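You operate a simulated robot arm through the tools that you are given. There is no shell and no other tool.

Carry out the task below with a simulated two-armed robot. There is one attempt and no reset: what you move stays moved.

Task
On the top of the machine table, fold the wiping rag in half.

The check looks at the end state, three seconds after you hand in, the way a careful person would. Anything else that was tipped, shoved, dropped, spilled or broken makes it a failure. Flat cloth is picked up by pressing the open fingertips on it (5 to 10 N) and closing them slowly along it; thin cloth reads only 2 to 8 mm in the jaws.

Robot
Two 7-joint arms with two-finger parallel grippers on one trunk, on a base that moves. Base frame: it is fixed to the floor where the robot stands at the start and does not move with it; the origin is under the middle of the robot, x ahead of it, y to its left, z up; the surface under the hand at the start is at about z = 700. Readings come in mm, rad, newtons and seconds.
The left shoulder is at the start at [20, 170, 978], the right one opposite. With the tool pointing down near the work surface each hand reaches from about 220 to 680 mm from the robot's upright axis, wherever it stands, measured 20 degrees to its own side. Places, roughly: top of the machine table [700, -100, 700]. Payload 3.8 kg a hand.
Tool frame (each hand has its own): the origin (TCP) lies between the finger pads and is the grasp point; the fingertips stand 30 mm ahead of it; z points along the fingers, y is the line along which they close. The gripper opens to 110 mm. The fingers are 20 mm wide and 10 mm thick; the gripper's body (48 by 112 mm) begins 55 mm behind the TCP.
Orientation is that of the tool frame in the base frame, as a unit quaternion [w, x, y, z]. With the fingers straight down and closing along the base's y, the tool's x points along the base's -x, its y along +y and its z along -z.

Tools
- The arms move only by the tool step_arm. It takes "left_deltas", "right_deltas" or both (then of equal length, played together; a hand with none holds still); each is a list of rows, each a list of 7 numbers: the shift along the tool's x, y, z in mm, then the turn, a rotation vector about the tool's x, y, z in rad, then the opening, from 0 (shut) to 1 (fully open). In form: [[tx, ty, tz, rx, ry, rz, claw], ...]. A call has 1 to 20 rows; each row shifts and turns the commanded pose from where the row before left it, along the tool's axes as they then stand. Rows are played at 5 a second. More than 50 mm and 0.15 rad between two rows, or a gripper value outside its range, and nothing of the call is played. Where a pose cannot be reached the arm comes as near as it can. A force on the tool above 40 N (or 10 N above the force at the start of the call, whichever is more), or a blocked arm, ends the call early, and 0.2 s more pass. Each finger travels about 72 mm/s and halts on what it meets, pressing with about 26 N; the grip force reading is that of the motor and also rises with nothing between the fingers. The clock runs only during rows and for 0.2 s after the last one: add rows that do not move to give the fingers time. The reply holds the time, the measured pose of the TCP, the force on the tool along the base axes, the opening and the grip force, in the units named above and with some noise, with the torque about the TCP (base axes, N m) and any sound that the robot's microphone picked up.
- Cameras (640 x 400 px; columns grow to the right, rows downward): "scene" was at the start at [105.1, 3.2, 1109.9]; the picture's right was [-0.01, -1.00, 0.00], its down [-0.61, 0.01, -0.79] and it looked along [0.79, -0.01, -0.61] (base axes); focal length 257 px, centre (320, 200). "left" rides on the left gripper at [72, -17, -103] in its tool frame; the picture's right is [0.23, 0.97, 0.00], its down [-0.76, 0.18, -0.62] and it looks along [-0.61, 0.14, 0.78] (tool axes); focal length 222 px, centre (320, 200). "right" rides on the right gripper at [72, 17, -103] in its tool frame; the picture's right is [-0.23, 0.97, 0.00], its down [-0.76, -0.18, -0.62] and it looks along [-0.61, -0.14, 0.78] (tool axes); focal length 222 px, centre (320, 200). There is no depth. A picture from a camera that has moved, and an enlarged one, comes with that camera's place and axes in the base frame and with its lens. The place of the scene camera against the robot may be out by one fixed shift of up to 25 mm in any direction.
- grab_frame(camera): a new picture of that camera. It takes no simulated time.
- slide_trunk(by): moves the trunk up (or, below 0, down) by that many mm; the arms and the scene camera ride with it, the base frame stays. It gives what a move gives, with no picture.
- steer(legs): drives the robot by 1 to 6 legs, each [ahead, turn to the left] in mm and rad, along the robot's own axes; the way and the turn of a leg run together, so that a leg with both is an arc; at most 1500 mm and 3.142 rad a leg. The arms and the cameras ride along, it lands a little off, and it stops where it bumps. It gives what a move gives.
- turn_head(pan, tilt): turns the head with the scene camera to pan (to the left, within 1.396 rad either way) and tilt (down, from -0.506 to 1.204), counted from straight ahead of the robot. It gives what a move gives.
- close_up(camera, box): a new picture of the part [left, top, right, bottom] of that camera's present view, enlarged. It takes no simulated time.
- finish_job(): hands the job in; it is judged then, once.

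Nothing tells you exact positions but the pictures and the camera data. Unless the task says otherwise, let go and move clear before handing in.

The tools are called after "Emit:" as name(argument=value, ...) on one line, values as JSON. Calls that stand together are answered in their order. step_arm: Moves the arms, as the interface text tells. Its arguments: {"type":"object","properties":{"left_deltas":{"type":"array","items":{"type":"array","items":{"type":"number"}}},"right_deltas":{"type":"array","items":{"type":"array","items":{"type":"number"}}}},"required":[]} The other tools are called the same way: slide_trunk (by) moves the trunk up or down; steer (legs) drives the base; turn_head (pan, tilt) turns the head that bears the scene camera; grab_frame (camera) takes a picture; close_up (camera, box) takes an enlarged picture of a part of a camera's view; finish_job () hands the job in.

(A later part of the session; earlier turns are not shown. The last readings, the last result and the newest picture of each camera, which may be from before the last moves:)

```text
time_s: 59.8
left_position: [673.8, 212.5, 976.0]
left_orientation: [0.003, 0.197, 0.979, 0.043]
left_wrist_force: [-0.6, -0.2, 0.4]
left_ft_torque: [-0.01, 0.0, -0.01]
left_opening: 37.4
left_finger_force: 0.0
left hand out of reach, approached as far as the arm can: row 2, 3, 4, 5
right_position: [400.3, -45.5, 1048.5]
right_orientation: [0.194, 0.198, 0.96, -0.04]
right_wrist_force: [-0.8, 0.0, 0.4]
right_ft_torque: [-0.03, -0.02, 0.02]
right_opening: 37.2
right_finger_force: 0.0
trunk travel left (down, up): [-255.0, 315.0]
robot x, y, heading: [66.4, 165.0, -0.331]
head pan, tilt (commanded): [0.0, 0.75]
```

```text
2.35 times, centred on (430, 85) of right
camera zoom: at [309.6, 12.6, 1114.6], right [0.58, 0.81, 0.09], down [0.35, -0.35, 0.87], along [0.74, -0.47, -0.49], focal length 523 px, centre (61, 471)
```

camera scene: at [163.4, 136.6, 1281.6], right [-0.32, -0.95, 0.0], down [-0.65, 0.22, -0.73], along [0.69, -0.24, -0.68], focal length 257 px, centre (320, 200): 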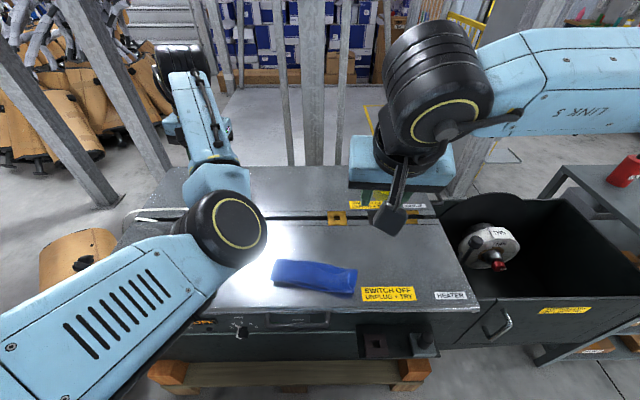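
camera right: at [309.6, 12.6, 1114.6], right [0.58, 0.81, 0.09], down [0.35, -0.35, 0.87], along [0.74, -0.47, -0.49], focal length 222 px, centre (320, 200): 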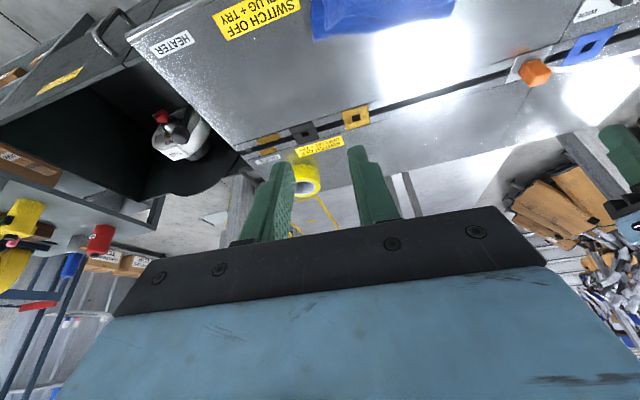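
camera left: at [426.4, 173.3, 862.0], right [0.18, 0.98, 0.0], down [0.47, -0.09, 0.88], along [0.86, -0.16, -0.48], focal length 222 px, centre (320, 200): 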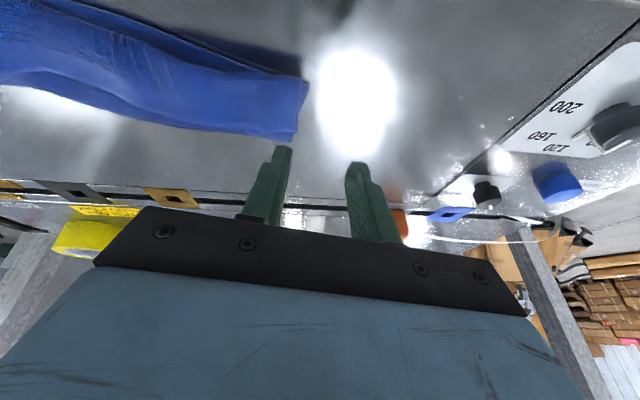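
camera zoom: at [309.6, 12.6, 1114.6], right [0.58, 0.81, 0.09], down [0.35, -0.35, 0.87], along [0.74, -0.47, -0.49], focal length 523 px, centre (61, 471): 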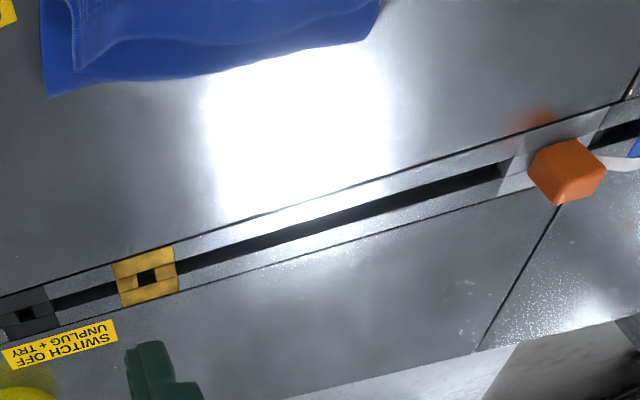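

I see it now: the layers form a shallow Z. The top edge has doubled back on itself by roughly 50 mm, because the cloth had slack when it was laid down and the hands then dragged it. I'll redo it properly, starting by getting the left arm back to a comfortable pose.

Emit:
step_arm(left_deltas=[[0, 5, -15, 0, 0, 0, 0.34], [0, 5, -15, 0, 0, 0, 0.34], [0, 5, -15, 0, 0, 0, 0.34], [0, 5, -15, 0, 0, 0, 0.34], [0, 0, 0, 0, 0, 0, 0.34]], right_deltas=[[0, -15, 0, 0, 0.1, 0, 0.34], [0, -15, 0, 0, 0.1, 0, 0.34], [0, -15, 0, 0, 0.1, 0, 0.34], [0, -15, 0, 0, 0.1, 0, 0.34], [0, 0, 0, 0, 0, 0, 0.34]])

Emit:
grab_frame(camera="scene")

```text
time_s: 61.0
left_position: [688.3, 227.5, 1036.9]
left_orientation: [0.004, 0.197, 0.979, 0.043]
left_wrist_force: [0.9, -0.8, -0.1]
left_ft_torque: [-0.01, 0.01, 0.02]
left_opening: 37.3
left_finger_force: 0.1
left hand out of reach, approached as far as the arm can: row 1, 3
right_position: [376.0, -100.4, 1049.0]
right_orientation: [-0.003, 0.202, 0.979, 0.0]
right_wrist_force: [0.4, -0.3, 0.1]
right_ft_torque: [0.02, 0.01, -0.01]
right_opening: 37.6
right_finger_force: 0.1
trunk travel left (down, up): [-255.0, 315.0]
robot x, y, heading: [69.7, 166.2, -0.328]
head pan, tilt (commanded): [0.0, 0.75]
```

```text
taken
camera scene: at [163.4, 136.8, 1281.6], right [-0.32, -0.95, 0.0], down [-0.65, 0.22, -0.73], along [0.69, -0.24, -0.68], focal length 257 px, centre (320, 200)
```

scene: 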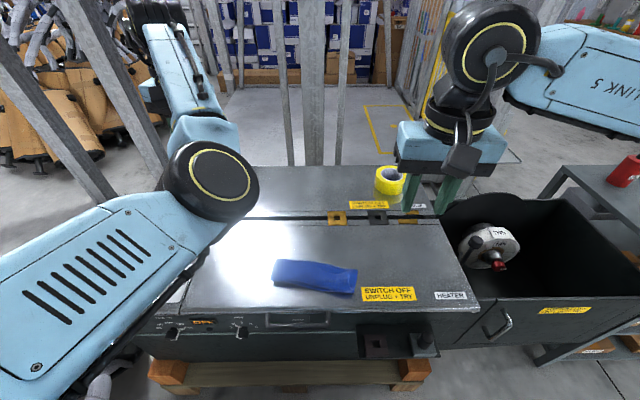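

The left hand is back near its starting place, but its elbow is folded inward. I'll back the base away from the machine so I can sort the arm out in free space. I also want to stand about 90 mm farther back for the second attempt.

Emit:
steer(legs=[[-280, 0]])

Emit:
step_arm(left_deltas=[[-10, 20, 8, 0, 0, 0, 0.34], [-10, 20, 8, 0, 0, 0, 0.34], [-10, 20, 8, 0, 0, 0, 0.34], [-10, 20, 8, 0, 0, 0, 0.34], [-10, 20, 8, 0, 0, 0, 0.34], [-10, 20, 8, 0, 0, 0, 0.34], [0, 0, 0, 0, 0, 0, 0.34]])

Emit:
grab_frame(camera="scene")

```text
time_s: 62.9
left_position: [421.8, 317.0, 1036.7]
left_orientation: [0.005, 0.197, 0.98, 0.042]
left_wrist_force: [-1.1, 0.0, -0.2]
left_ft_torque: [0.0, 0.03, 0.0]
left_opening: 37.3
left_finger_force: 0.0
right_position: [111.1, -10.6, 1048.8]
right_orientation: [-0.002, 0.202, 0.979, 0.001]
right_wrist_force: [-0.1, -0.4, -0.2]
right_ft_torque: [0.01, -0.01, 0.0]
right_opening: 37.3
right_finger_force: 0.1
trunk travel left (down, up): [-255.0, 315.0]
robot x, y, heading: [-197.5, 257.5, -0.328]
head pan, tilt (commanded): [0.0, 0.75]
```

```text
time_s: 64.5
left_position: [519.4, 407.2, 997.6]
left_orientation: [0.005, 0.197, 0.979, 0.043]
left_wrist_force: [-1.3, 0.2, 0.2]
left_ft_torque: [-0.03, 0.0, -0.01]
left_opening: 37.5
left_finger_force: 0.0
left hand out of reach, approached as far as the arm can: row 6
right_position: [110.6, -11.8, 1048.8]
right_orientation: [-0.002, 0.202, 0.979, 0.0]
right_wrist_force: [1.0, 0.8, 0.2]
right_ft_torque: [-0.02, 0.03, 0.02]
right_opening: 37.3
right_finger_force: 0.0
trunk travel left (down, up): [-255.0, 315.0]
robot x, y, heading: [-195.3, 256.1, -0.327]
head pan, tilt (commanded): [0.0, 0.75]
```

```text
taken
camera scene: at [-101.0, 226.4, 1281.6], right [-0.32, -0.95, 0.0], down [-0.65, 0.22, -0.73], along [0.69, -0.24, -0.68], focal length 257 px, centre (320, 200)
```

scene: 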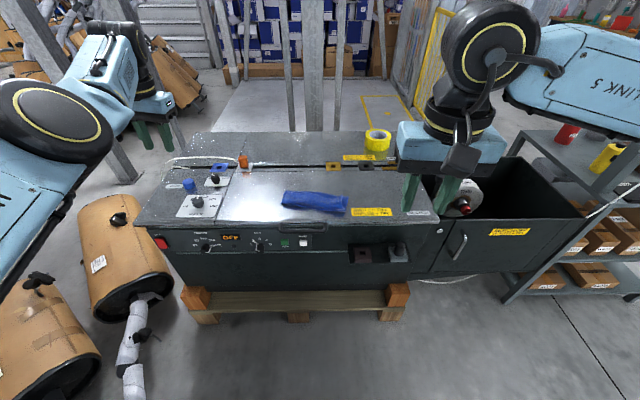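

The arm is nearly straight and its elbow has swung outward. I'll bring the hand back in slowly toward its original place and see whether the elbow stays outside.

Emit:
step_arm(left_deltas=[[-8, 10, 5, 0, 0, 0, 0.34], [12, -8, -6, 0, 0, 0, 0.34], [15, -8, -8, 0, 0, 0, 0.34], [15, -12, -10, 0, 0, 0, 0.34], [15, -15, -10, 0, 0, 0, 0.34], [15, -18, -10, 0, 0, 0, 0.34], [15, -18, -10, 0, 0, 0, 0.34], [10, -18, -5, 0, 0, 0, 0.34], [0, 0, 0, 0, 0, 0, 0.34]])

Emit:
grab_frame(camera="scene")

```text
time_s: 66.5
left_position: [412.4, 360.6, 1040.1]
left_orientation: [0.004, 0.198, 0.979, 0.042]
left_wrist_force: [0.1, 0.7, -0.4]
left_ft_torque: [0.01, 0.01, 0.0]
left_opening: 37.5
left_finger_force: 0.1
left hand out of reach, approached as far as the arm can: row 1, 8
right_position: [110.7, -10.6, 1049.5]
right_orientation: [-0.002, 0.203, 0.979, 0.001]
right_wrist_force: [0.6, 0.5, 0.6]
right_ft_torque: [-0.01, -0.03, 0.0]
right_opening: 37.5
right_finger_force: 0.2
trunk travel left (down, up): [-255.0, 315.0]
robot x, y, heading: [-193.4, 257.7, -0.326]
head pan, tilt (commanded): [0.0, 0.75]
```

```text
taken
camera scene: at [-101.1, 226.5, 1281.6], right [-0.32, -0.95, 0.0], down [-0.65, 0.22, -0.73], along [0.69, -0.24, -0.68], focal length 257 px, centre (320, 200)
```

scene: 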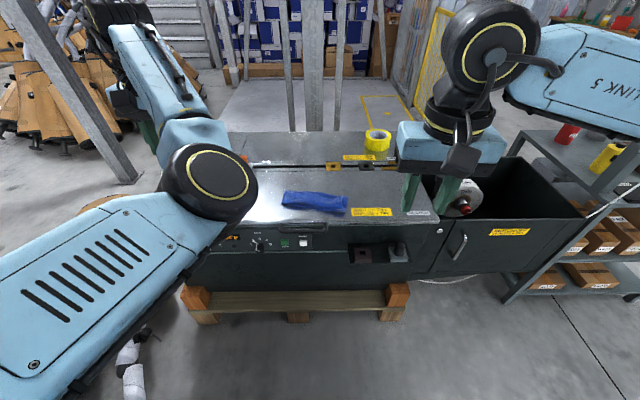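

The elbow folds inward again. I'll move the right hand out of the way, then turn the left tool about its vertical axis so the wrist pushes the elbow back to the outside.

Emit:
step_arm(left_deltas=[[0, 0, 0, 0, 0, 0.14, 0.34], [0, 0, 0, 0, 0, 0.14, 0.34], [0, 0, 0, 0, 0, 0.14, 0.34], [0, 0, 0, 0, 0, 0.14, 0.34], [0, 0, 0, 0, 0, 0.14, 0.34], [0, 0, 0, 0, 0, 0.14, 0.34], [0, 0, 0, 0, 0, 0.14, 0.34], [0, 0, 0, 0, 0, 0.14, 0.34], [0, 0, 0, 0, 0, 0, 0.34]], right_deltas=[[-5, -15, 0, 0, 0, 0, 0.34], [-5, -15, 0, 0, 0, 0, 0.34], [-5, -15, 0, 0, 0, 0, 0.34], [-5, -15, 0, 0, 0, 0, 0.34], [-5, -15, 0, 0, 0, 0, 0.34], [-5, -15, 0, 0, 0, 0, 0.34], [0, 0, 0, 0, 0, 0, 0.34], [0, 0, 0, 0, 0, 0, 0.34], [0, 0, 0, 0, 0, 0, 0.34]])

Emit:
grab_frame(camera="scene")

```text
time_s: 68.5
left_position: [412.3, 361.6, 1040.6]
left_orientation: [-0.019, 0.688, 0.724, 0.038]
left_wrist_force: [-0.7, 0.4, -0.3]
left_ft_torque: [0.0, 0.03, 0.01]
left_opening: 37.4
left_finger_force: 0.1
right_position: [102.6, -105.3, 1048.6]
right_orientation: [-0.002, 0.202, 0.979, 0.0]
right_wrist_force: [-0.2, -0.5, 0.0]
right_ft_torque: [-0.04, -0.01, 0.05]
right_opening: 37.2
right_finger_force: 0.0
trunk travel left (down, up): [-255.0, 315.0]
robot x, y, heading: [-193.8, 254.9, -0.326]
head pan, tilt (commanded): [0.0, 0.75]
```

```text
taken
camera scene: at [-101.0, 226.6, 1281.6], right [-0.32, -0.95, 0.0], down [-0.65, 0.22, -0.73], along [0.69, -0.24, -0.68], focal length 257 px, centre (320, 200)
```

scene: 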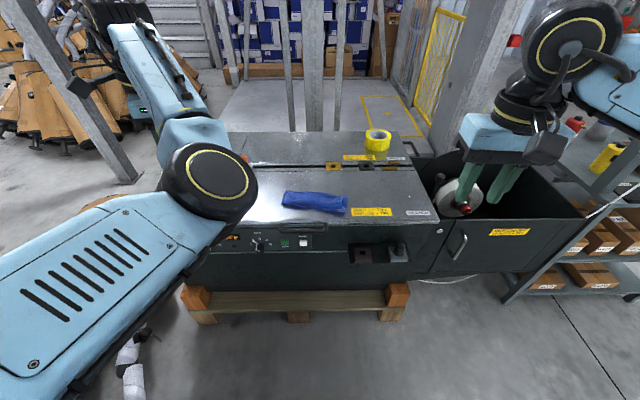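

Turning the tool doesn't move the elbow. I'll undo that turn and retrace the way it flipped: bring the hand in close to the body and toward the centre, where the elbow has to swing low and out. There is free space in front of me for this.

Emit:
step_arm(left_deltas=[[0, 0, 0, 0, 0, -0.14, 0.34], [0, 0, 0, 0, 0, -0.14, 0.34], [0, 0, 0, 0, 0, -0.14, 0.34], [0, 0, 0, 0, 0, -0.14, 0.34], [0, 0, 0, 0, 0, -0.14, 0.34], [0, 0, 0, 0, 0, -0.14, 0.34], [0, 0, 0, 0, 0, -0.14, 0.34], [0, 0, 0, 0, 0, -0.14, 0.34], [0, -20, 0, 0, 0, 0, 0.34], [0, -20, 0, 0, 0, 0, 0.34], [0, -20, 0, 0, 0, 0, 0.34], [0, -20, 0, 0, 0, 0, 0.34], [0, 0, 0, 0, 0, 0, 0.34]])

Emit:
grab_frame(camera="scene")

```text
time_s: 71.3
left_position: [423.9, 296.5, 1026.7]
left_orientation: [0.005, 0.197, 0.979, 0.042]
left_wrist_force: [-0.2, -0.9, -0.2]
left_ft_torque: [0.0, -0.02, 0.01]
left_opening: 37.4
left_finger_force: 0.1
left hand out of reach, approached as far as the arm can: row 9, 10, 11, 12
right_position: [103.5, -105.2, 1049.5]
right_orientation: [-0.002, 0.202, 0.979, 0.0]
right_wrist_force: [0.1, -0.3, -0.2]
right_ft_torque: [-0.02, 0.03, 0.0]
right_opening: 37.5
right_finger_force: 0.0
trunk travel left (down, up): [-255.0, 315.0]
robot x, y, heading: [-198.0, 253.9, -0.33]
head pan, tilt (commanded): [0.0, 0.75]
```

```text
taken
camera scene: at [-101.0, 226.6, 1281.6], right [-0.32, -0.95, 0.0], down [-0.65, 0.22, -0.73], along [0.69, -0.24, -0.68], focal length 257 px, centre (320, 200)
```

scene: 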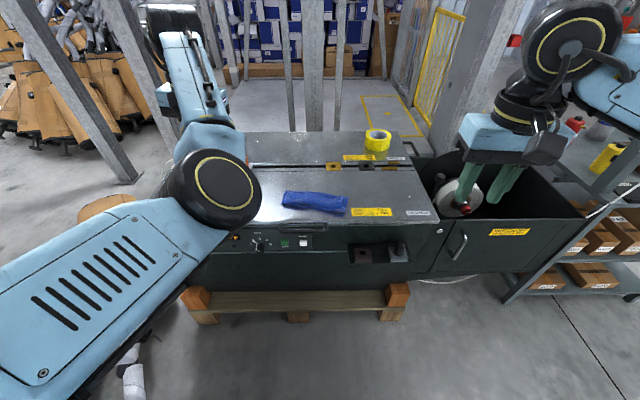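

A joint limit blocks the direct way inward. I'll bring the hand back and down while tilting it forward, which is the pose where the elbow swings low.

Emit:
step_arm(left_deltas=[[20, -15, 8, 0, -0.15, 0, 0.34], [21, -15, 4.9, 0, -0.15, 0, 0.34], [21.5, -15, 1.7, 0, -0.15, 0, 0.34], [21.5, -15, -1.5, 0, -0.15, 0, 0.34], [21, -15, -4.7, 0, -0.15, 0, 0.34], [20.1, -15, -7.7, 0, -0.15, 0, 0.34], [18.7, -15, -10.7, 0, -0.15, 0, 0.34], [0, 0, 0, 0, 0, 0, 0.34], [0, 0, 0, 0, 0, 0, 0.34]])

Emit:
grab_frame(camera="scene")

```text
time_s: 73.3
left_position: [273.3, 258.5, 952.9]
left_orientation: [0.494, 0.193, 0.845, -0.064]
left_wrist_force: [0.1, -0.7, -0.7]
left_ft_torque: [0.01, -0.02, 0.0]
left_opening: 37.4
left_finger_force: 0.0
left hand out of reach, approached as far as the arm can: row 1, 2
right_position: [103.1, -105.5, 1048.4]
right_orientation: [-0.001, 0.201, 0.98, 0.0]
right_wrist_force: [-0.2, 0.2, 0.5]
right_ft_torque: [0.01, 0.03, 0.02]
right_opening: 37.6
right_finger_force: 0.0
trunk travel left (down, up): [-255.0, 315.0]
robot x, y, heading: [-198.6, 255.0, -0.329]
head pan, tilt (commanded): [0.0, 0.75]
```

```text
taken
camera scene: at [-101.1, 226.6, 1281.7], right [-0.32, -0.95, 0.0], down [-0.65, 0.22, -0.73], along [0.69, -0.24, -0.68], focal length 257 px, centre (320, 200)
```

scene: 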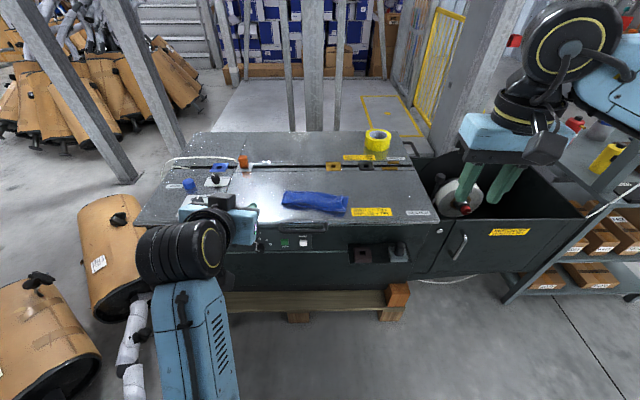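

The hand is in the tilted pose and the elbow has dropped low. I'll slide the hand inward so the elbow swings out to the left.

Emit:
step_arm(left_deltas=[[0, -18, 0, 0, 0, 0, 0.34], [0, -18, 0, 0, 0, 0, 0.34], [0, -18, 0, 0, 0, 0, 0.34], [0, -18, 0, 0, 0, 0, 0.34], [0, -18, 0, 0, 0, 0, 0.34], [0, -18, 0, 0, 0, 0, 0.34], [0, 0, 0, 0, 0, 0, 0.34]])

Emit:
grab_frame(camera="scene")

```text
time_s: 74.9
left_position: [247.6, 169.3, 956.9]
left_orientation: [0.516, 0.197, 0.833, -0.041]
left_wrist_force: [-0.2, 0.4, -0.1]
left_ft_torque: [0.02, 0.02, 0.01]
left_opening: 37.5
left_finger_force: 0.0
right_position: [104.0, -104.4, 1047.7]
right_orientation: [-0.001, 0.202, 0.979, 0.001]
right_wrist_force: [0.2, -0.5, -0.8]
right_ft_torque: [0.03, 0.0, -0.05]
right_opening: 37.5
right_finger_force: 0.1
trunk travel left (down, up): [-255.0, 315.0]
robot x, y, heading: [-196.6, 256.9, -0.33]
head pan, tilt (commanded): [0.0, 0.75]
```

```text
taken
camera scene: at [-101.0, 226.6, 1281.6], right [-0.32, -0.95, 0.0], down [-0.65, 0.22, -0.73], along [0.69, -0.24, -0.68], focal length 257 px, centre (320, 200)
```

scene: 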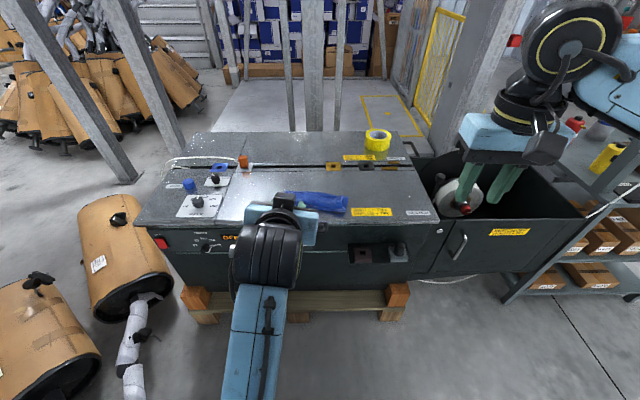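

Emit:
step_arm(left_deltas=[[6, -15, -10, 0, 0, 0, 0.34], [6, -15, -10, 0, 0, 0, 0.34], [6, -15, -10, 0, 0, 0, 0.34], [6, -15, -10, 0, 0, 0, 0.34], [6, -15, -10, 0, 0, 0, 0.34], [6, -15, -10, 0, 0, 0, 0.34], [0, 0, 0, 0, 0, 0, 0.34]])

Emit:
grab_frame(camera="scene")

```text
time_s: 75.7
left_position: [227.8, 141.6, 993.2]
left_orientation: [0.563, 0.193, 0.803, -0.042]
left_wrist_force: [-0.2, 1.3, 0.4]
left_ft_torque: [0.0, 0.0, -0.03]
left_opening: 37.6
left_finger_force: 0.0
right_position: [103.7, -105.7, 1046.5]
right_orientation: [-0.002, 0.203, 0.979, 0.0]
right_wrist_force: [0.2, -0.6, -0.1]
right_ft_torque: [0.02, 0.0, 0.0]
right_opening: 37.6
right_finger_force: 0.1
trunk travel left (down, up): [-255.0, 315.0]
robot x, y, heading: [-195.0, 254.9, -0.331]
head pan, tilt (commanded): [0.0, 0.75]
stopped in row 3 (left hand): the arm was blocked; the commanded pose is now the measured one
```

```text
taken
camera scene: at [-101.0, 226.5, 1281.6], right [-0.32, -0.95, 0.0], down [-0.65, 0.22, -0.73], along [0.69, -0.24, -0.68], focal length 257 px, centre (320, 200)
```

scene: 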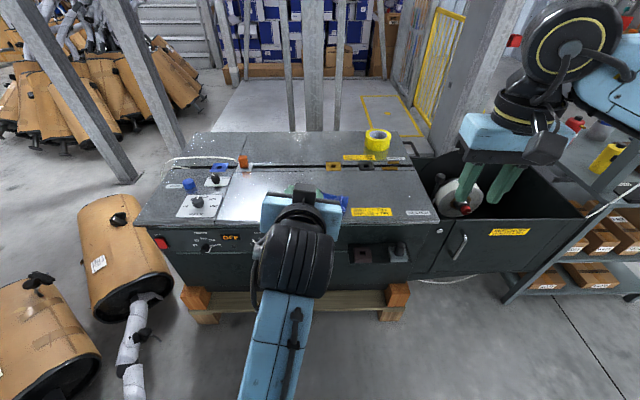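

The elbow touched the robot's own body, so I stop going that way. From here I'll extend the hand forward along the centre while bringing it upright. With the hand well inside the shoulder line, the elbow should fall to the outside.

Emit:
step_arm(left_deltas=[[-12.1, 0, 14.6, 0, 0.12, 0, 0.34], [-13.8, 0, 13.1, 0, 0.12, 0, 0.34], [-15.2, 0, 11.3, 0, 0.12, 0, 0.34], [-16.5, 0, 9.4, 0, 0.12, 0, 0.34], [-17.5, 0, 7.4, 0, 0.12, 0, 0.34], [-18.3, 0, 5.2, 0, 0.12, 0, 0.34], [-18.8, 0, 3, 0, 0.12, 0, 0.34], [-18.9, 0, 0.7, 0, 0.12, 0, 0.34], [0, 0, 0, 0, 0, 0, 0.34]])

Emit:
grab_frame(camera="scene")

```text
time_s: 77.7
left_position: [361.9, 79.1, 1038.7]
left_orientation: [0.128, 0.19, 0.972, 0.051]
left_wrist_force: [1.2, 0.5, 0.2]
left_ft_torque: [0.02, -0.03, -0.01]
left_opening: 37.4
left_finger_force: 0.1
left hand out of reach, approached as far as the arm can: row 7
right_position: [104.1, -104.4, 1047.1]
right_orientation: [-0.001, 0.201, 0.98, 0.0]
right_wrist_force: [0.0, 0.1, 0.2]
right_ft_torque: [0.01, -0.01, 0.02]
right_opening: 37.4
right_finger_force: 0.1
trunk travel left (down, up): [-255.0, 315.0]
robot x, y, heading: [-199.4, 256.2, -0.329]
head pan, tilt (commanded): [0.0, 0.75]
```

```text
taken
camera scene: at [-101.2, 226.5, 1281.6], right [-0.32, -0.95, 0.0], down [-0.65, 0.22, -0.73], along [0.69, -0.24, -0.68], focal length 257 px, centre (320, 200)
```

scene: 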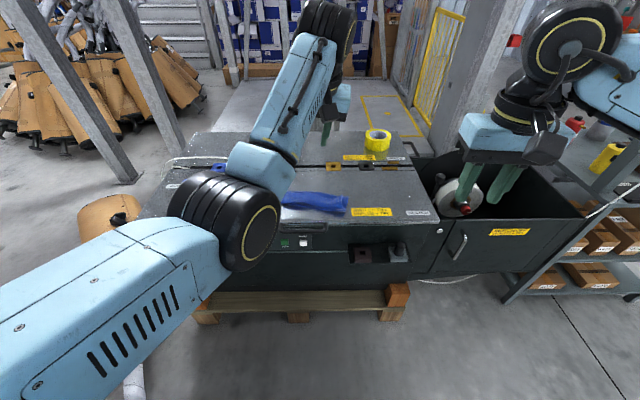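

The elbow is now to the left of the hand line. I'll move the hand to the same relative place it had before the first pick, to compare the posture with that earlier picture.

Emit:
step_arm(left_deltas=[[0.4, 13, 14.3, 0, 0.05, 0, 0.34], [-0.2, 13, 14.2, 0, 0.05, 0, 0.34], [-1, 13, 14.1, 0, 0.05, 0, 0.34], [-1.6, 13, 14, 0, 0.05, 0, 0.34], [-2.3, 13, 14, 0, 0.05, 0, 0.34], [0, 0, 0, 0, 0, 0, 0.34]])

Emit:
grab_frame(camera="scene")

```text
time_s: 79.1
left_position: [402.4, 144.5, 979.0]
left_orientation: [0.006, 0.184, 0.98, 0.073]
left_wrist_force: [0.7, -0.2, 0.0]
left_ft_torque: [-0.01, 0.0, 0.01]
left_opening: 37.4
left_finger_force: 0.1
right_position: [103.0, -105.4, 1048.0]
right_orientation: [-0.002, 0.202, 0.979, 0.0]
right_wrist_force: [1.2, 0.8, -0.3]
right_ft_torque: [0.01, -0.01, -0.01]
right_opening: 37.4
right_finger_force: 0.1
trunk travel left (down, up): [-255.0, 315.0]
robot x, y, heading: [-197.8, 253.9, -0.327]
head pan, tilt (commanded): [0.0, 0.75]
```

```text
taken
camera scene: at [-101.1, 226.4, 1281.6], right [-0.32, -0.95, 0.0], down [-0.65, 0.22, -0.73], along [0.69, -0.24, -0.68], focal length 257 px, centre (320, 200)
```

scene: 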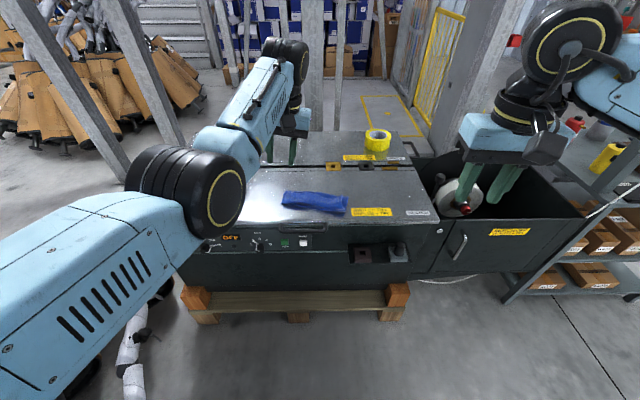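

Emit:
step_arm(left_deltas=[[5, 20, -8, 0, 0, 0, 0.34], [5, 20, -8, 0, 0, 0, 0.34], [5, 20, -8, 0, 0, 0, 0.34], [5, 20, -8, 0, 0, 0, 0.34], [5, 20, -8, 0, 0, 0, 0.34], [5, 20, -8, 0, 0, 0, 0.34], [5, 20, -8, 0, 0, 0, 0.34], [5, 20, -8, 0, 0, 0, 0.34], [0, 0, 0, 0, 0, 0, 0.34]])

Emit:
grab_frame(camera="scene")

```text
time_s: 81.1
left_position: [429.9, 296.3, 1064.2]
left_orientation: [0.005, 0.183, 0.98, 0.075]
left_wrist_force: [-1.4, 0.9, -0.5]
left_ft_torque: [0.0, 0.0, 0.01]
left_opening: 37.4
left_finger_force: 0.1
left hand out of reach, approached as far as the arm can: row 4, 5
right_position: [103.6, -105.6, 1047.7]
right_orientation: [-0.003, 0.202, 0.979, 0.0]
right_wrist_force: [0.6, 0.2, 0.7]
right_ft_torque: [-0.04, -0.01, 0.03]
right_opening: 37.5
right_finger_force: 0.1
trunk travel left (down, up): [-255.0, 315.0]
robot x, y, heading: [-194.6, 254.5, -0.327]
head pan, tilt (commanded): [0.0, 0.75]
```

```text
taken
camera scene: at [-101.0, 226.4, 1281.6], right [-0.32, -0.95, 0.0], down [-0.65, 0.22, -0.73], along [0.69, -0.24, -0.68], focal length 257 px, centre (320, 200)
```

scene: 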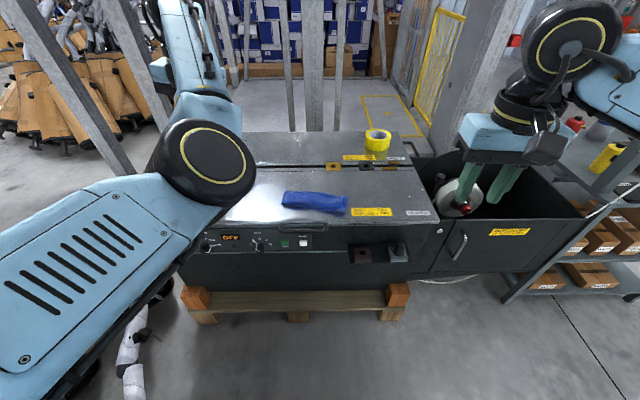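

The elbow drifts with the path taken, so I'll run the reverse loop: back in to the centre, retract with the tool vertical, and only then move outward.

Emit:
step_arm(left_deltas=[[-4, -20, 8, 0, 0, 0, 0.34], [-4, -20, 8, 0, 0, 0, 0.34], [-4, -20, 8, 0, 0, 0, 0.34], [-4, -20, 8, 0, 0, 0, 0.34], [-4, -20, 8, 0, 0, 0, 0.34], [-4, -20, 8, 0, 0, 0, 0.34], [-4, -20, 8, 0, 0, 0, 0.34], [-4, -20, 8, 0, 0, 0, 0.34], [20, 0, 0, 0, 0, 0, 0.34], [20, 0, 0, 0, 0, 0, 0.34], [20, 0, 0, 0, 0, 0, 0.34], [20, 0, 0, 0, 0, 0, 0.34], [20, 0, 0, 0, 0, 0, 0.34], [20, 0, 0, 0, 0, 0, 0.34], [20, 0, 0, 0, 0, 0, 0.34], [20, 0, 0, 0, 0, 0, 0.34], [0, 0, 0, 0, 0, 0, 0.34]])

Emit:
grab_frame(camera="scene")

```text
time_s: 84.7
left_position: [367.9, 157.0, 933.6]
left_orientation: [0.006, 0.183, 0.98, 0.074]
left_wrist_force: [0.2, 0.8, -0.4]
left_ft_torque: [0.0, -0.01, -0.01]
left_opening: 37.2
left_finger_force: 0.1
left hand out of reach, approached as far as the arm can: row 2, 10, 11, 12, 13, 14, 15, 16
right_position: [104.8, -105.2, 1049.1]
right_orientation: [-0.002, 0.202, 0.979, 0.001]
right_wrist_force: [-0.4, -0.1, -0.1]
right_ft_torque: [-0.02, 0.01, 0.0]
right_opening: 37.4
right_finger_force: 0.1
trunk travel left (down, up): [-255.0, 315.0]
robot x, y, heading: [-196.2, 253.3, -0.324]
head pan, tilt (commanded): [0.0, 0.75]
```

```text
taken
camera scene: at [-101.0, 226.5, 1281.6], right [-0.32, -0.95, 0.0], down [-0.65, 0.22, -0.73], along [0.69, -0.24, -0.68], focal length 257 px, centre (320, 200)
```

scene: 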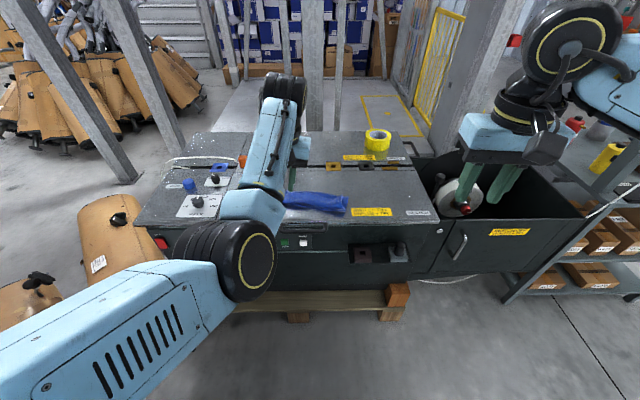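

With the elbow low, the wrist runs out of travel. I'll place the hand far inward and extended so the elbow lies on the outer side. Then I'll tilt the tool backward so the wrist limit pushes the elbow up and out.

Emit:
step_arm(left_deltas=[[-4, -20, -11, 0, 0, 0, 0.34], [-4, -20, -11, 0, 0, 0, 0.34], [-4, -20, -11, 0, 0, 0, 0.34], [-4, -20, -11, 0, 0, 0, 0.34], [-4, -20, -11, 0, 0, 0, 0.34], [-4, -20, -11, 0, 0, 0, 0.34], [-4, -20, -11, 0, 0, 0, 0.34], [-4, -20, -11, 0, 0, 0, 0.34], [0, 0, 0, 0, 0.1, 0, 0.34], [0, 0, 0, 0, 0.1, 0, 0.34], [0, 0, 0, 0, 0.1, 0, 0.34], [0, 0, 0, 0, 0.1, 0, 0.34], [0, 0, 0, 0, 0, 0, 0.34]])

Emit:
grab_frame(camera="scene")

```text
time_s: 87.5
left_position: [293.5, 55.3, 978.5]
left_orientation: [-0.086, 0.181, 0.975, 0.092]
left_wrist_force: [1.2, 0.1, -0.4]
left_ft_torque: [-0.01, 0.01, -0.02]
left_opening: 37.6
left_finger_force: 0.0
left hand out of reach, approached as far as the arm can: row 5, 6, 7, 8, 9, 10, 11, 12
right_position: [104.1, -104.4, 1048.3]
right_orientation: [-0.002, 0.202, 0.979, 0.001]
right_wrist_force: [0.0, -0.6, 0.1]
right_ft_torque: [0.0, -0.01, 0.0]
right_opening: 37.6
right_finger_force: 0.1
trunk travel left (down, up): [-255.0, 315.0]
robot x, y, heading: [-201.6, 257.8, -0.332]
head pan, tilt (commanded): [0.0, 0.75]
```

```text
taken
camera scene: at [-100.9, 226.6, 1281.6], right [-0.32, -0.95, 0.0], down [-0.65, 0.22, -0.73], along [0.69, -0.24, -0.68], focal length 257 px, centre (320, 200)
```

scene: 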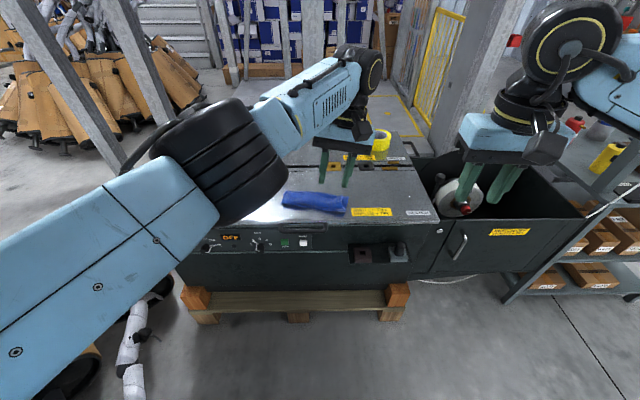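

The elbow has risen now. I'll restore the tool to vertical and move the hand outward gradually to see whether the elbow stays on the outside.

Emit:
step_arm(left_deltas=[[4, 0, 0, 0, 0.05, 0, 0.34], [4, 0, 0, 0, 0.05, 0, 0.34], [6, 5, 0, 0, 0, 0, 0.34], [6, 10, 0, 0, -0.05, 0, 0.34], [6, 10, 0, 0, -0.05, 0, 0.34], [6, 10, 0, 0, -0.08, 0, 0.34], [4, 15, 0, 0, -0.08, 0, 0.34], [0, 15, 0, 0, -0.02, 0, 0.34], [0, 15, 0, 0, 0, 0, 0.34], [0, 15, 0, 0, 0, 0, 0.34], [0, 0, 0, 0, 0, 0, 0.34]])

Emit:
grab_frame(camera="scene")

```text
time_s: 89.9
left_position: [291.9, 162.3, 1002.5]
left_orientation: [0.001, 0.189, 0.979, 0.077]
left_wrist_force: [-0.5, -0.3, 0.4]
left_ft_torque: [0.0, -0.01, 0.0]
left_opening: 37.1
left_finger_force: 0.0
left hand out of reach, approached as far as the arm can: row 1, 2
right_position: [103.7, -104.4, 1049.1]
right_orientation: [-0.002, 0.202, 0.979, 0.0]
right_wrist_force: [0.1, 0.6, -0.7]
right_ft_torque: [0.01, 0.03, -0.01]
right_opening: 37.4
right_finger_force: 0.0
trunk travel left (down, up): [-255.0, 315.0]
robot x, y, heading: [-199.0, 257.7, -0.327]
head pan, tilt (commanded): [0.0, 0.75]
```

```text
taken
camera scene: at [-101.0, 226.3, 1281.6], right [-0.32, -0.95, 0.0], down [-0.65, 0.22, -0.73], along [0.69, -0.24, -0.68], focal length 257 px, centre (320, 200)
```

scene: 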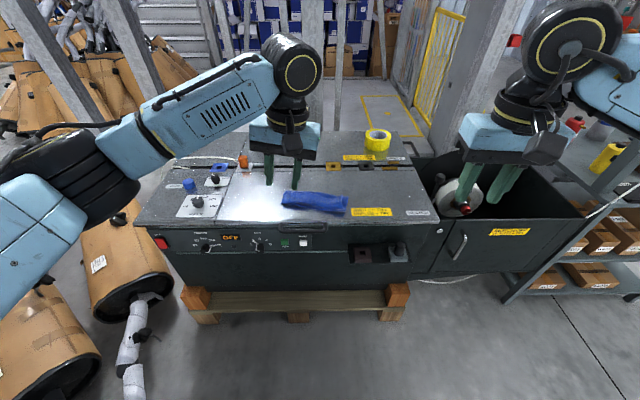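

The left elbow is properly on the outside now. I'll correct the small roll of the left tool and drive ahead 200 mm, which leaves me 80 mm farther back than before. Then I'll lower the trunk partway.

Emit:
step_arm(left_deltas=[[0, 0, 0, 0.076, -0.01, 0.012, 0.34], [0, 0, 0, 0.076, -0.01, 0.012, 0.34], [0, 0, 0, 0, 0, 0, 0.34]], right_deltas=[[0, 10, 0, 0, 0, 0, 0.34], [0, 10, 0, 0, 0, 0, 0.34], [0, 0, 0, 0, 0, 0, 0.34]])

Emit:
steer(legs=[[200, 0]])

Emit:
grab_frame(camera="scene")

Emit:
grab_frame(camera="left")

```text
time_s: 90.7
left_position: [290.6, 162.2, 1002.4]
left_orientation: [-0.004, 0.202, 0.979, 0.0]
left_wrist_force: [-0.3, -0.1, 0.3]
left_ft_torque: [-0.01, -0.01, 0.03]
left_opening: 37.4
left_finger_force: 0.0
right_position: [111.7, -86.7, 1047.8]
right_orientation: [-0.002, 0.202, 0.979, 0.0]
right_wrist_force: [0.0, 0.6, -0.3]
right_ft_torque: [-0.02, -0.04, 0.03]
right_opening: 37.5
right_finger_force: 0.0
trunk travel left (down, up): [-255.0, 315.0]
robot x, y, heading: [-196.2, 255.8, -0.329]
head pan, tilt (commanded): [0.0, 0.75]
```

```text
time_s: 92.3
left_position: [483.1, 99.8, 1001.7]
left_orientation: [-0.005, 0.199, 0.98, 0.0]
left_wrist_force: [0.5, 0.0, 0.4]
left_ft_torque: [0.02, 0.04, 0.01]
left_opening: 37.3
left_finger_force: 0.1
right_position: [304.3, -149.6, 1048.7]
right_orientation: [-0.003, 0.201, 0.98, 0.001]
right_wrist_force: [-0.3, 0.1, 0.1]
right_ft_torque: [0.02, 0.05, -0.01]
right_opening: 37.3
right_finger_force: 0.0
trunk travel left (down, up): [-255.0, 315.0]
robot x, y, heading: [-8.4, 191.3, -0.326]
head pan, tilt (commanded): [0.0, 0.75]
```

```text
taken
camera scene: at [91.0, 161.9, 1281.5], right [-0.32, -0.95, 0.0], down [-0.65, 0.22, -0.73], along [0.69, -0.23, -0.68], focal length 257 px, centre (320, 200)
```

scene: 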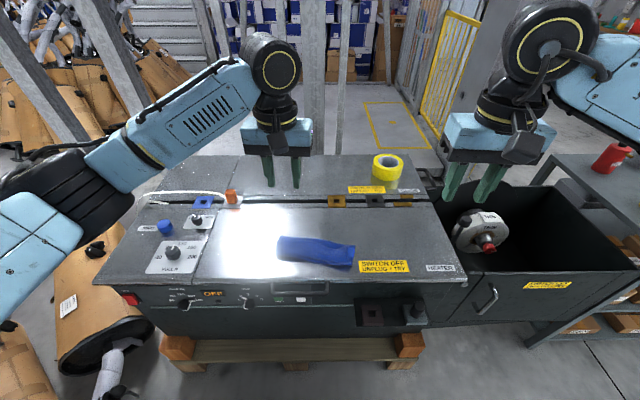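

```text
taken
camera left: at [409.9, 111.8, 1105.2], right [0.17, 0.99, 0.0], down [0.78, -0.14, 0.62], along [0.61, -0.11, -0.79], focal length 222 px, centre (320, 200)
```

left: 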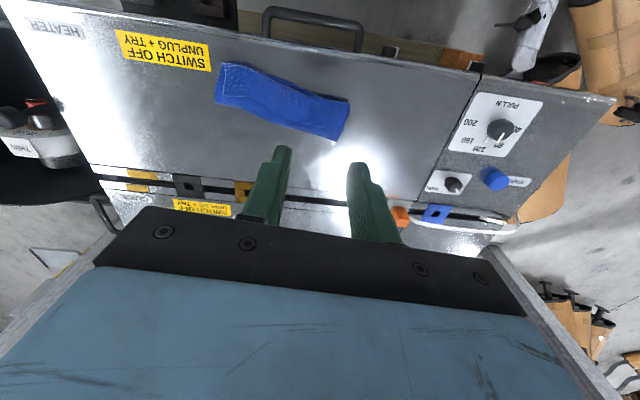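

Emit:
close_up(camera="left", box=[200, 50, 360, 150])

Emit:
close_up(camera="scene", box=[265, 220, 365, 285])

```text
4.00 times, centred on (280, 100) of left
camera zoom: at [409.9, 111.8, 1105.2], right [0.17, 0.99, 0.0], down [0.78, -0.14, 0.62], along [0.61, -0.11, -0.79], focal length 888 px, centre (480, 600)
```

zoom: 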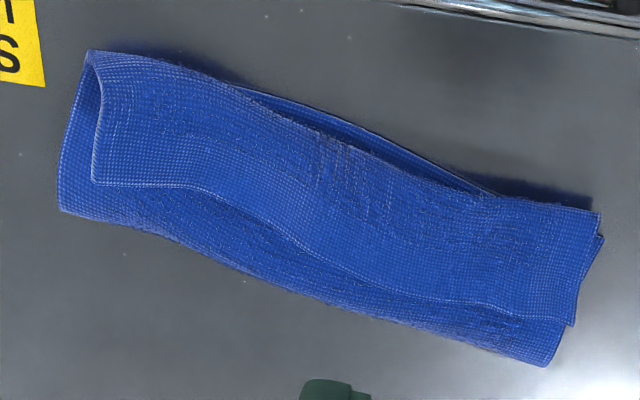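

```text
6.15 times, centred on (315, 252) of scene
camera zoom: at [91.0, 161.9, 1281.5], right [-0.32, -0.95, 0.0], down [-0.65, 0.22, -0.73], along [0.69, -0.23, -0.68], focal length 1583 px, centre (351, -123)
```

zoom: 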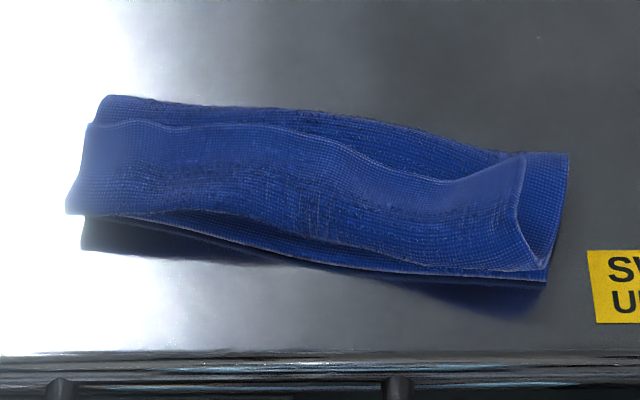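

From above, the rag's top edge A–B runs from about (566,124) to (538,-89) in my robot frame. It sits about 50 mm behind the near fold and is turned about 0.13 rad. I'll lower the trunk back to working height and position both hands over that edge, aligned with it.

Emit:
slide_trunk(by=-180)

Emit:
step_arm(left_deltas=[[-11.5, 5.5, 4, 0, 0, 0.011, 0.36], [-11.5, 5.5, 4, 0, 0, 0.011, 0.36], [-11.5, 5.5, 4, 0, 0, 0.011, 0.36], [-11.5, 5.5, 4, 0, 0, 0.011, 0.36], [-11.5, 5.5, 4, 0, 0, 0.011, 0.36], [0, 0, 0, 0, 0, 0, 0.36], [0, 0, 0, 0, 0, 0, 0.36], [0, 0, 0, 0, 0, 0, 0.36], [0, 0, 0, 0, 0, 0, 0.36]], right_deltas=[[-14, 16, 7, 0, 0, 0, 0.36], [-14, 16, 7, 0, 0, 0, 0.36], [-14, 16, 7, 0, 0, 0, 0.36], [-14, 16, 7, 0, 0, 0.011, 0.36], [-14, 16, 7, 0, 0, 0.011, 0.36], [-14, 16, 7, 0, 0, 0.011, 0.36], [-14, 16, 7, 0, 0, 0.011, 0.36], [-14, 16, 7, 0, 0, 0.011, 0.36], [0, 0, 0, 0, 0, 0, 0.36]])

Emit:
grab_frame(camera="left")

Emit:
grab_frame(camera="right")

Emit:
grab_frame(camera="scene")

```text
time_s: 94.3
left_position: [482.0, 100.3, 822.8]
left_orientation: [-0.004, 0.199, 0.98, 0.0]
left_wrist_force: [-1.3, 0.2, 0.4]
left_ft_torque: [0.0, 0.01, -0.01]
left_opening: 37.3
left_finger_force: 0.1
right_position: [303.5, -150.9, 868.5]
right_orientation: [-0.002, 0.201, 0.98, 0.0]
right_wrist_force: [-0.7, 0.7, 0.0]
right_ft_torque: [0.05, 0.01, -0.01]
right_opening: 37.5
right_finger_force: 0.1
trunk travel left (down, up): [-75.0, 495.0]
robot x, y, heading: [-3.9, 188.6, -0.324]
head pan, tilt (commanded): [0.0, 0.75]
```

```text
time_s: 96.3
left_position: [545.2, 102.2, 802.7]
left_orientation: [-0.003, 0.227, 0.974, 0.0]
left_wrist_force: [-0.3, 0.0, -0.6]
left_ft_torque: [0.0, -0.03, 0.0]
left_opening: 39.7
left_finger_force: 0.2
right_position: [459.4, -77.9, 811.5]
right_orientation: [-0.001, 0.228, 0.974, 0.001]
right_wrist_force: [1.0, -1.0, -0.1]
right_ft_torque: [0.04, -0.01, 0.0]
right_opening: 39.8
right_finger_force: 0.2
trunk travel left (down, up): [-75.0, 495.0]
robot x, y, heading: [-7.5, 190.7, -0.324]
head pan, tilt (commanded): [0.0, 0.75]
```

```text
taken
camera left: at [473.2, 117.2, 905.3], right [0.23, 0.97, 0.0], down [0.77, -0.18, 0.62], along [0.6, -0.14, -0.79], focal length 222 px, centre (320, 200)
```

left: 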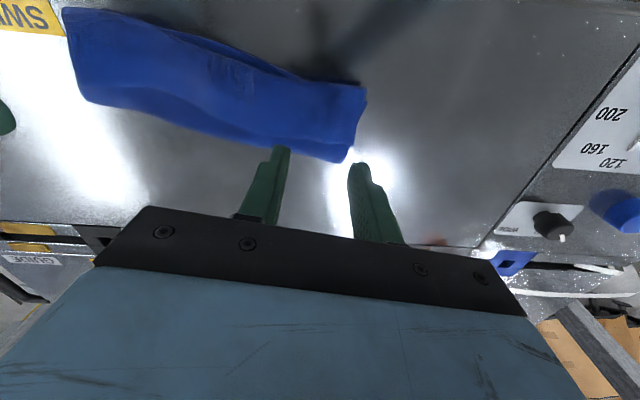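

```text
taken
camera right: at [401.5, -31.0, 914.4], right [0.63, 0.77, 0.0], down [0.61, -0.5, 0.62], along [0.48, -0.39, -0.78], focal length 222 px, centre (320, 200)
```

right: 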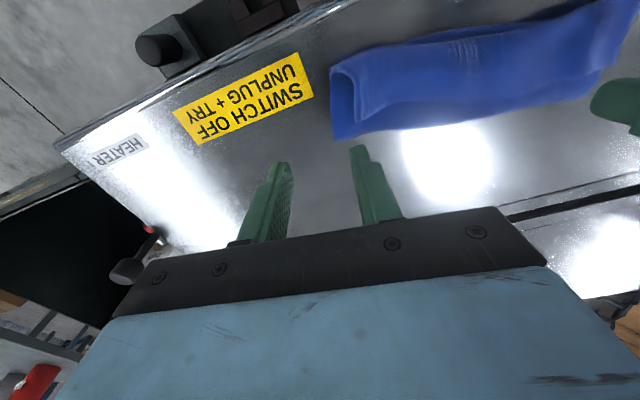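

```text
taken
camera scene: at [90.1, 162.2, 1101.6], right [-0.32, -0.95, 0.0], down [-0.65, 0.22, -0.73], along [0.69, -0.23, -0.68], focal length 257 px, centre (320, 200)
```

scene: 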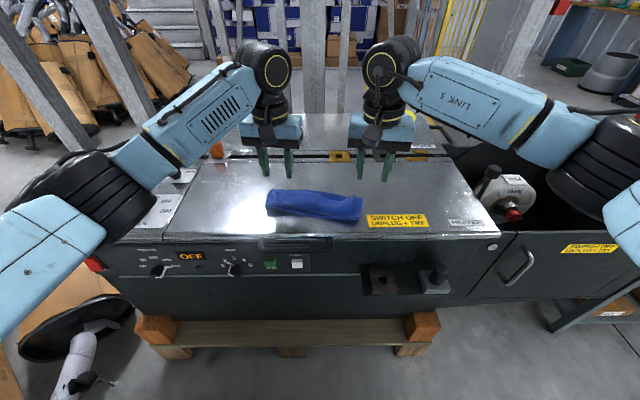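

Both arms are now in a symmetric, comfortable posture. I'll zoom in on the corners for accurate placement.

Emit:
close_up(camera="left", box=[220, 60, 400, 180])

Emit:
close_up(camera="right", box=[300, 20, 480, 160])

```text
3.33 times, centred on (310, 120) of left
camera zoom: at [473.2, 117.2, 905.3], right [0.23, 0.97, 0.0], down [0.77, -0.18, 0.62], along [0.6, -0.14, -0.79], focal length 740 px, centre (353, 467)
```

zoom: 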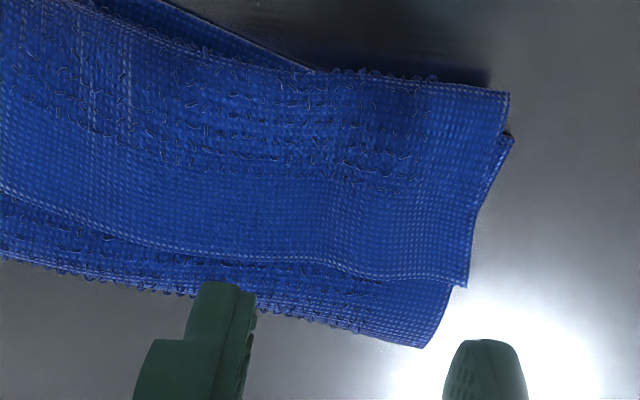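

```text
2.86 times, centred on (390, 90) of right
camera zoom: at [401.5, -31.0, 914.4], right [0.63, 0.77, 0.0], down [0.61, -0.5, 0.62], along [0.48, -0.39, -0.78], focal length 635 px, centre (120, 514)
```

zoom: 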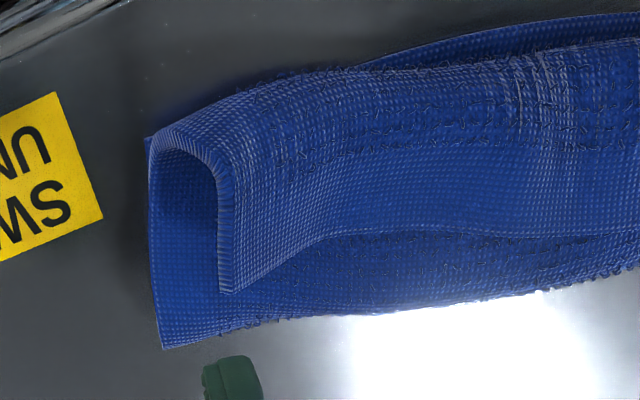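

The corner geometry is clear. I'll move the right hand 61 mm left and 10 mm back to sit behind corner B's edge, and bring the left hand down close to corner A.

Emit:
step_arm(left_deltas=[[-1.5, 0, 8, 0, 0, 0, 0.34], [-1, 0, 10, 0, 0, 0, 0.34], [0, 0, 10, 0, 0, 0, 0.34], [0, 0, 10, 0, 0, 0, 0.34], [0, 0, 9, 0, 0, 0, 0.34], [0, 0, 6, 0, 0, 0, 0.34], [0, 0, 0, 0, 0, 0, 0.34]], right_deltas=[[2, 12, 0, 0, 0, 0, 0.3], [2, 12, 0, 0, 0, 0, 0.3], [2, 12, 5, 0, 0, 0, 0.3], [2, 12, 10, 0, 0, 0, 0.3], [2, 13, 10, 0, 0, 0, 0.3], [0, 0, 10, 0, 0, 0, 0.3], [0, 0, 10, 0, 0, 0, 0.3]])

Emit:
close_up(camera="left", box=[200, 60, 440, 220])

Emit:
close_up(camera="right", box=[200, 60, 440, 220])

```text
time_s: 97.9
left_position: [546.3, 99.9, 747.9]
left_orientation: [-0.005, 0.227, 0.974, 0.0]
left_wrist_force: [0.1, 0.6, -0.3]
left_ft_torque: [0.03, 0.01, 0.03]
left_opening: 37.4
left_finger_force: 0.0
right_position: [476.4, -19.8, 766.8]
right_orientation: [-0.001, 0.228, 0.974, 0.001]
right_wrist_force: [0.9, 0.3, -0.5]
right_ft_torque: [-0.01, 0.01, 0.0]
right_opening: 33.2
right_finger_force: 0.1
trunk travel left (down, up): [-75.0, 495.0]
robot x, y, heading: [-4.0, 187.5, -0.324]
head pan, tilt (commanded): [0.0, 0.75]
```

```text
2.50 times, centred on (320, 140) of left
camera zoom: at [475.4, 116.1, 851.5], right [0.23, 0.97, 0.0], down [0.77, -0.18, 0.62], along [0.6, -0.14, -0.79], focal length 555 px, centre (320, 350)
```

zoom: 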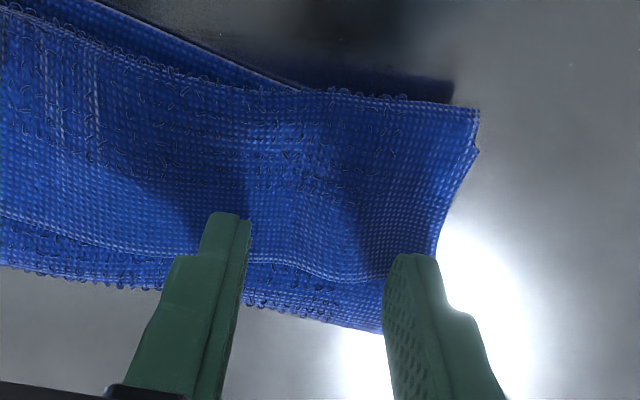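

```text
2.50 times, centred on (320, 140) of right
camera zoom: at [420.0, 28.4, 869.8], right [0.63, 0.77, 0.0], down [0.61, -0.5, 0.62], along [0.48, -0.39, -0.78], focal length 555 px, centre (320, 350)
```

zoom: 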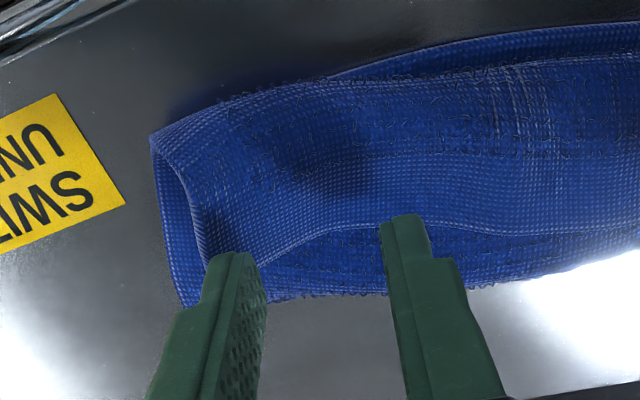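

Placement is good on both sides. I'll lower the left hand onto the top layer and feel for contact.

Emit:
step_arm(left_deltas=[[0, 0, 4, 0, 0, 0, 0.34], [0, 0, 3, 0, 0, 0, 0.34], [0, 0, 2, 0, 0, 0, 0.34], [0, 0, 1, 0, 0, 0, 0.34], [0, 0, 0, 0, 0, 0, 0.34]])

```text
time_s: 99.1
left_position: [547.5, 100.4, 738.1]
left_orientation: [-0.003, 0.226, 0.974, 0.0]
left_wrist_force: [0.2, -0.8, 9.0]
left_ft_torque: [-0.07, 0.05, -0.02]
left_opening: 37.3
left_finger_force: 0.0
right_position: [476.5, -19.4, 769.4]
right_orientation: [-0.001, 0.228, 0.974, 0.0]
right_wrist_force: [-0.3, -0.4, -0.4]
right_ft_torque: [0.03, 0.01, -0.01]
right_opening: 32.9
right_finger_force: 0.1
trunk travel left (down, up): [-75.0, 495.0]
robot x, y, heading: [-6.2, 192.6, -0.324]
head pan, tilt (commanded): [0.0, 0.75]
```

Contact is at 9 N. I'll close the left fingers slowly and check the ridge halfway.

Emit:
step_arm(left_deltas=[[0, 0, 0, 0, 0, 0, 0.325], [0, 0, 0, 0, 0, 0, 0.31], [0, 0, 0, 0, 0, 0, 0.295], [0, 0, 0, 0, 0, 0, 0.28], [0, 0, 0, 0, 0, 0, 0.265], [0, 0, 0, 0, 0, 0, 0.25], [0, 0, 0, 0, 0, 0, 0.235], [0, 0, 0, 0, 0, 0, 0.22], [0, 0, 0, 0, 0, 0, 0.205], [0, 0, 0, 0, 0, 0, 0.19]])

Emit:
close_up(camera="left", box=[200, 60, 440, 220])

```text
time_s: 101.3
left_position: [547.2, 101.2, 738.9]
left_orientation: [-0.003, 0.226, 0.974, 0.0]
left_wrist_force: [-0.4, 0.7, 13.5]
left_ft_torque: [0.01, 0.05, 0.04]
left_opening: 22.3
left_finger_force: 1.0
right_position: [475.2, -18.8, 767.9]
right_orientation: [-0.001, 0.228, 0.974, 0.0]
right_wrist_force: [0.5, -0.1, -0.9]
right_ft_torque: [-0.01, 0.03, 0.02]
right_opening: 32.9
right_finger_force: 0.0
trunk travel left (down, up): [-75.0, 495.0]
robot x, y, heading: [-4.8, 190.6, -0.32]
head pan, tilt (commanded): [0.0, 0.75]
```

```text
2.50 times, centred on (320, 140) of left
camera zoom: at [474.9, 116.5, 842.4], right [0.23, 0.97, 0.0], down [0.77, -0.18, 0.62], along [0.6, -0.14, -0.79], focal length 555 px, centre (320, 350)
```

zoom: 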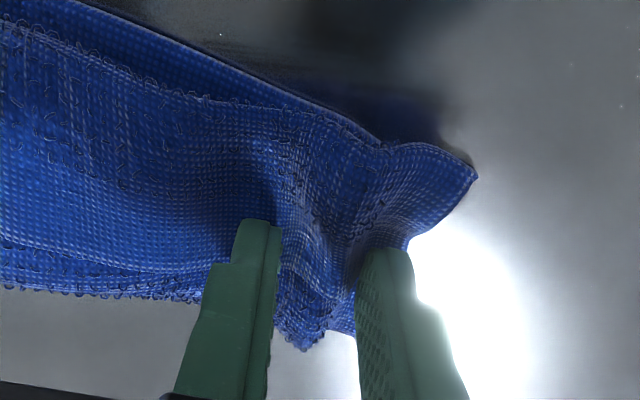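

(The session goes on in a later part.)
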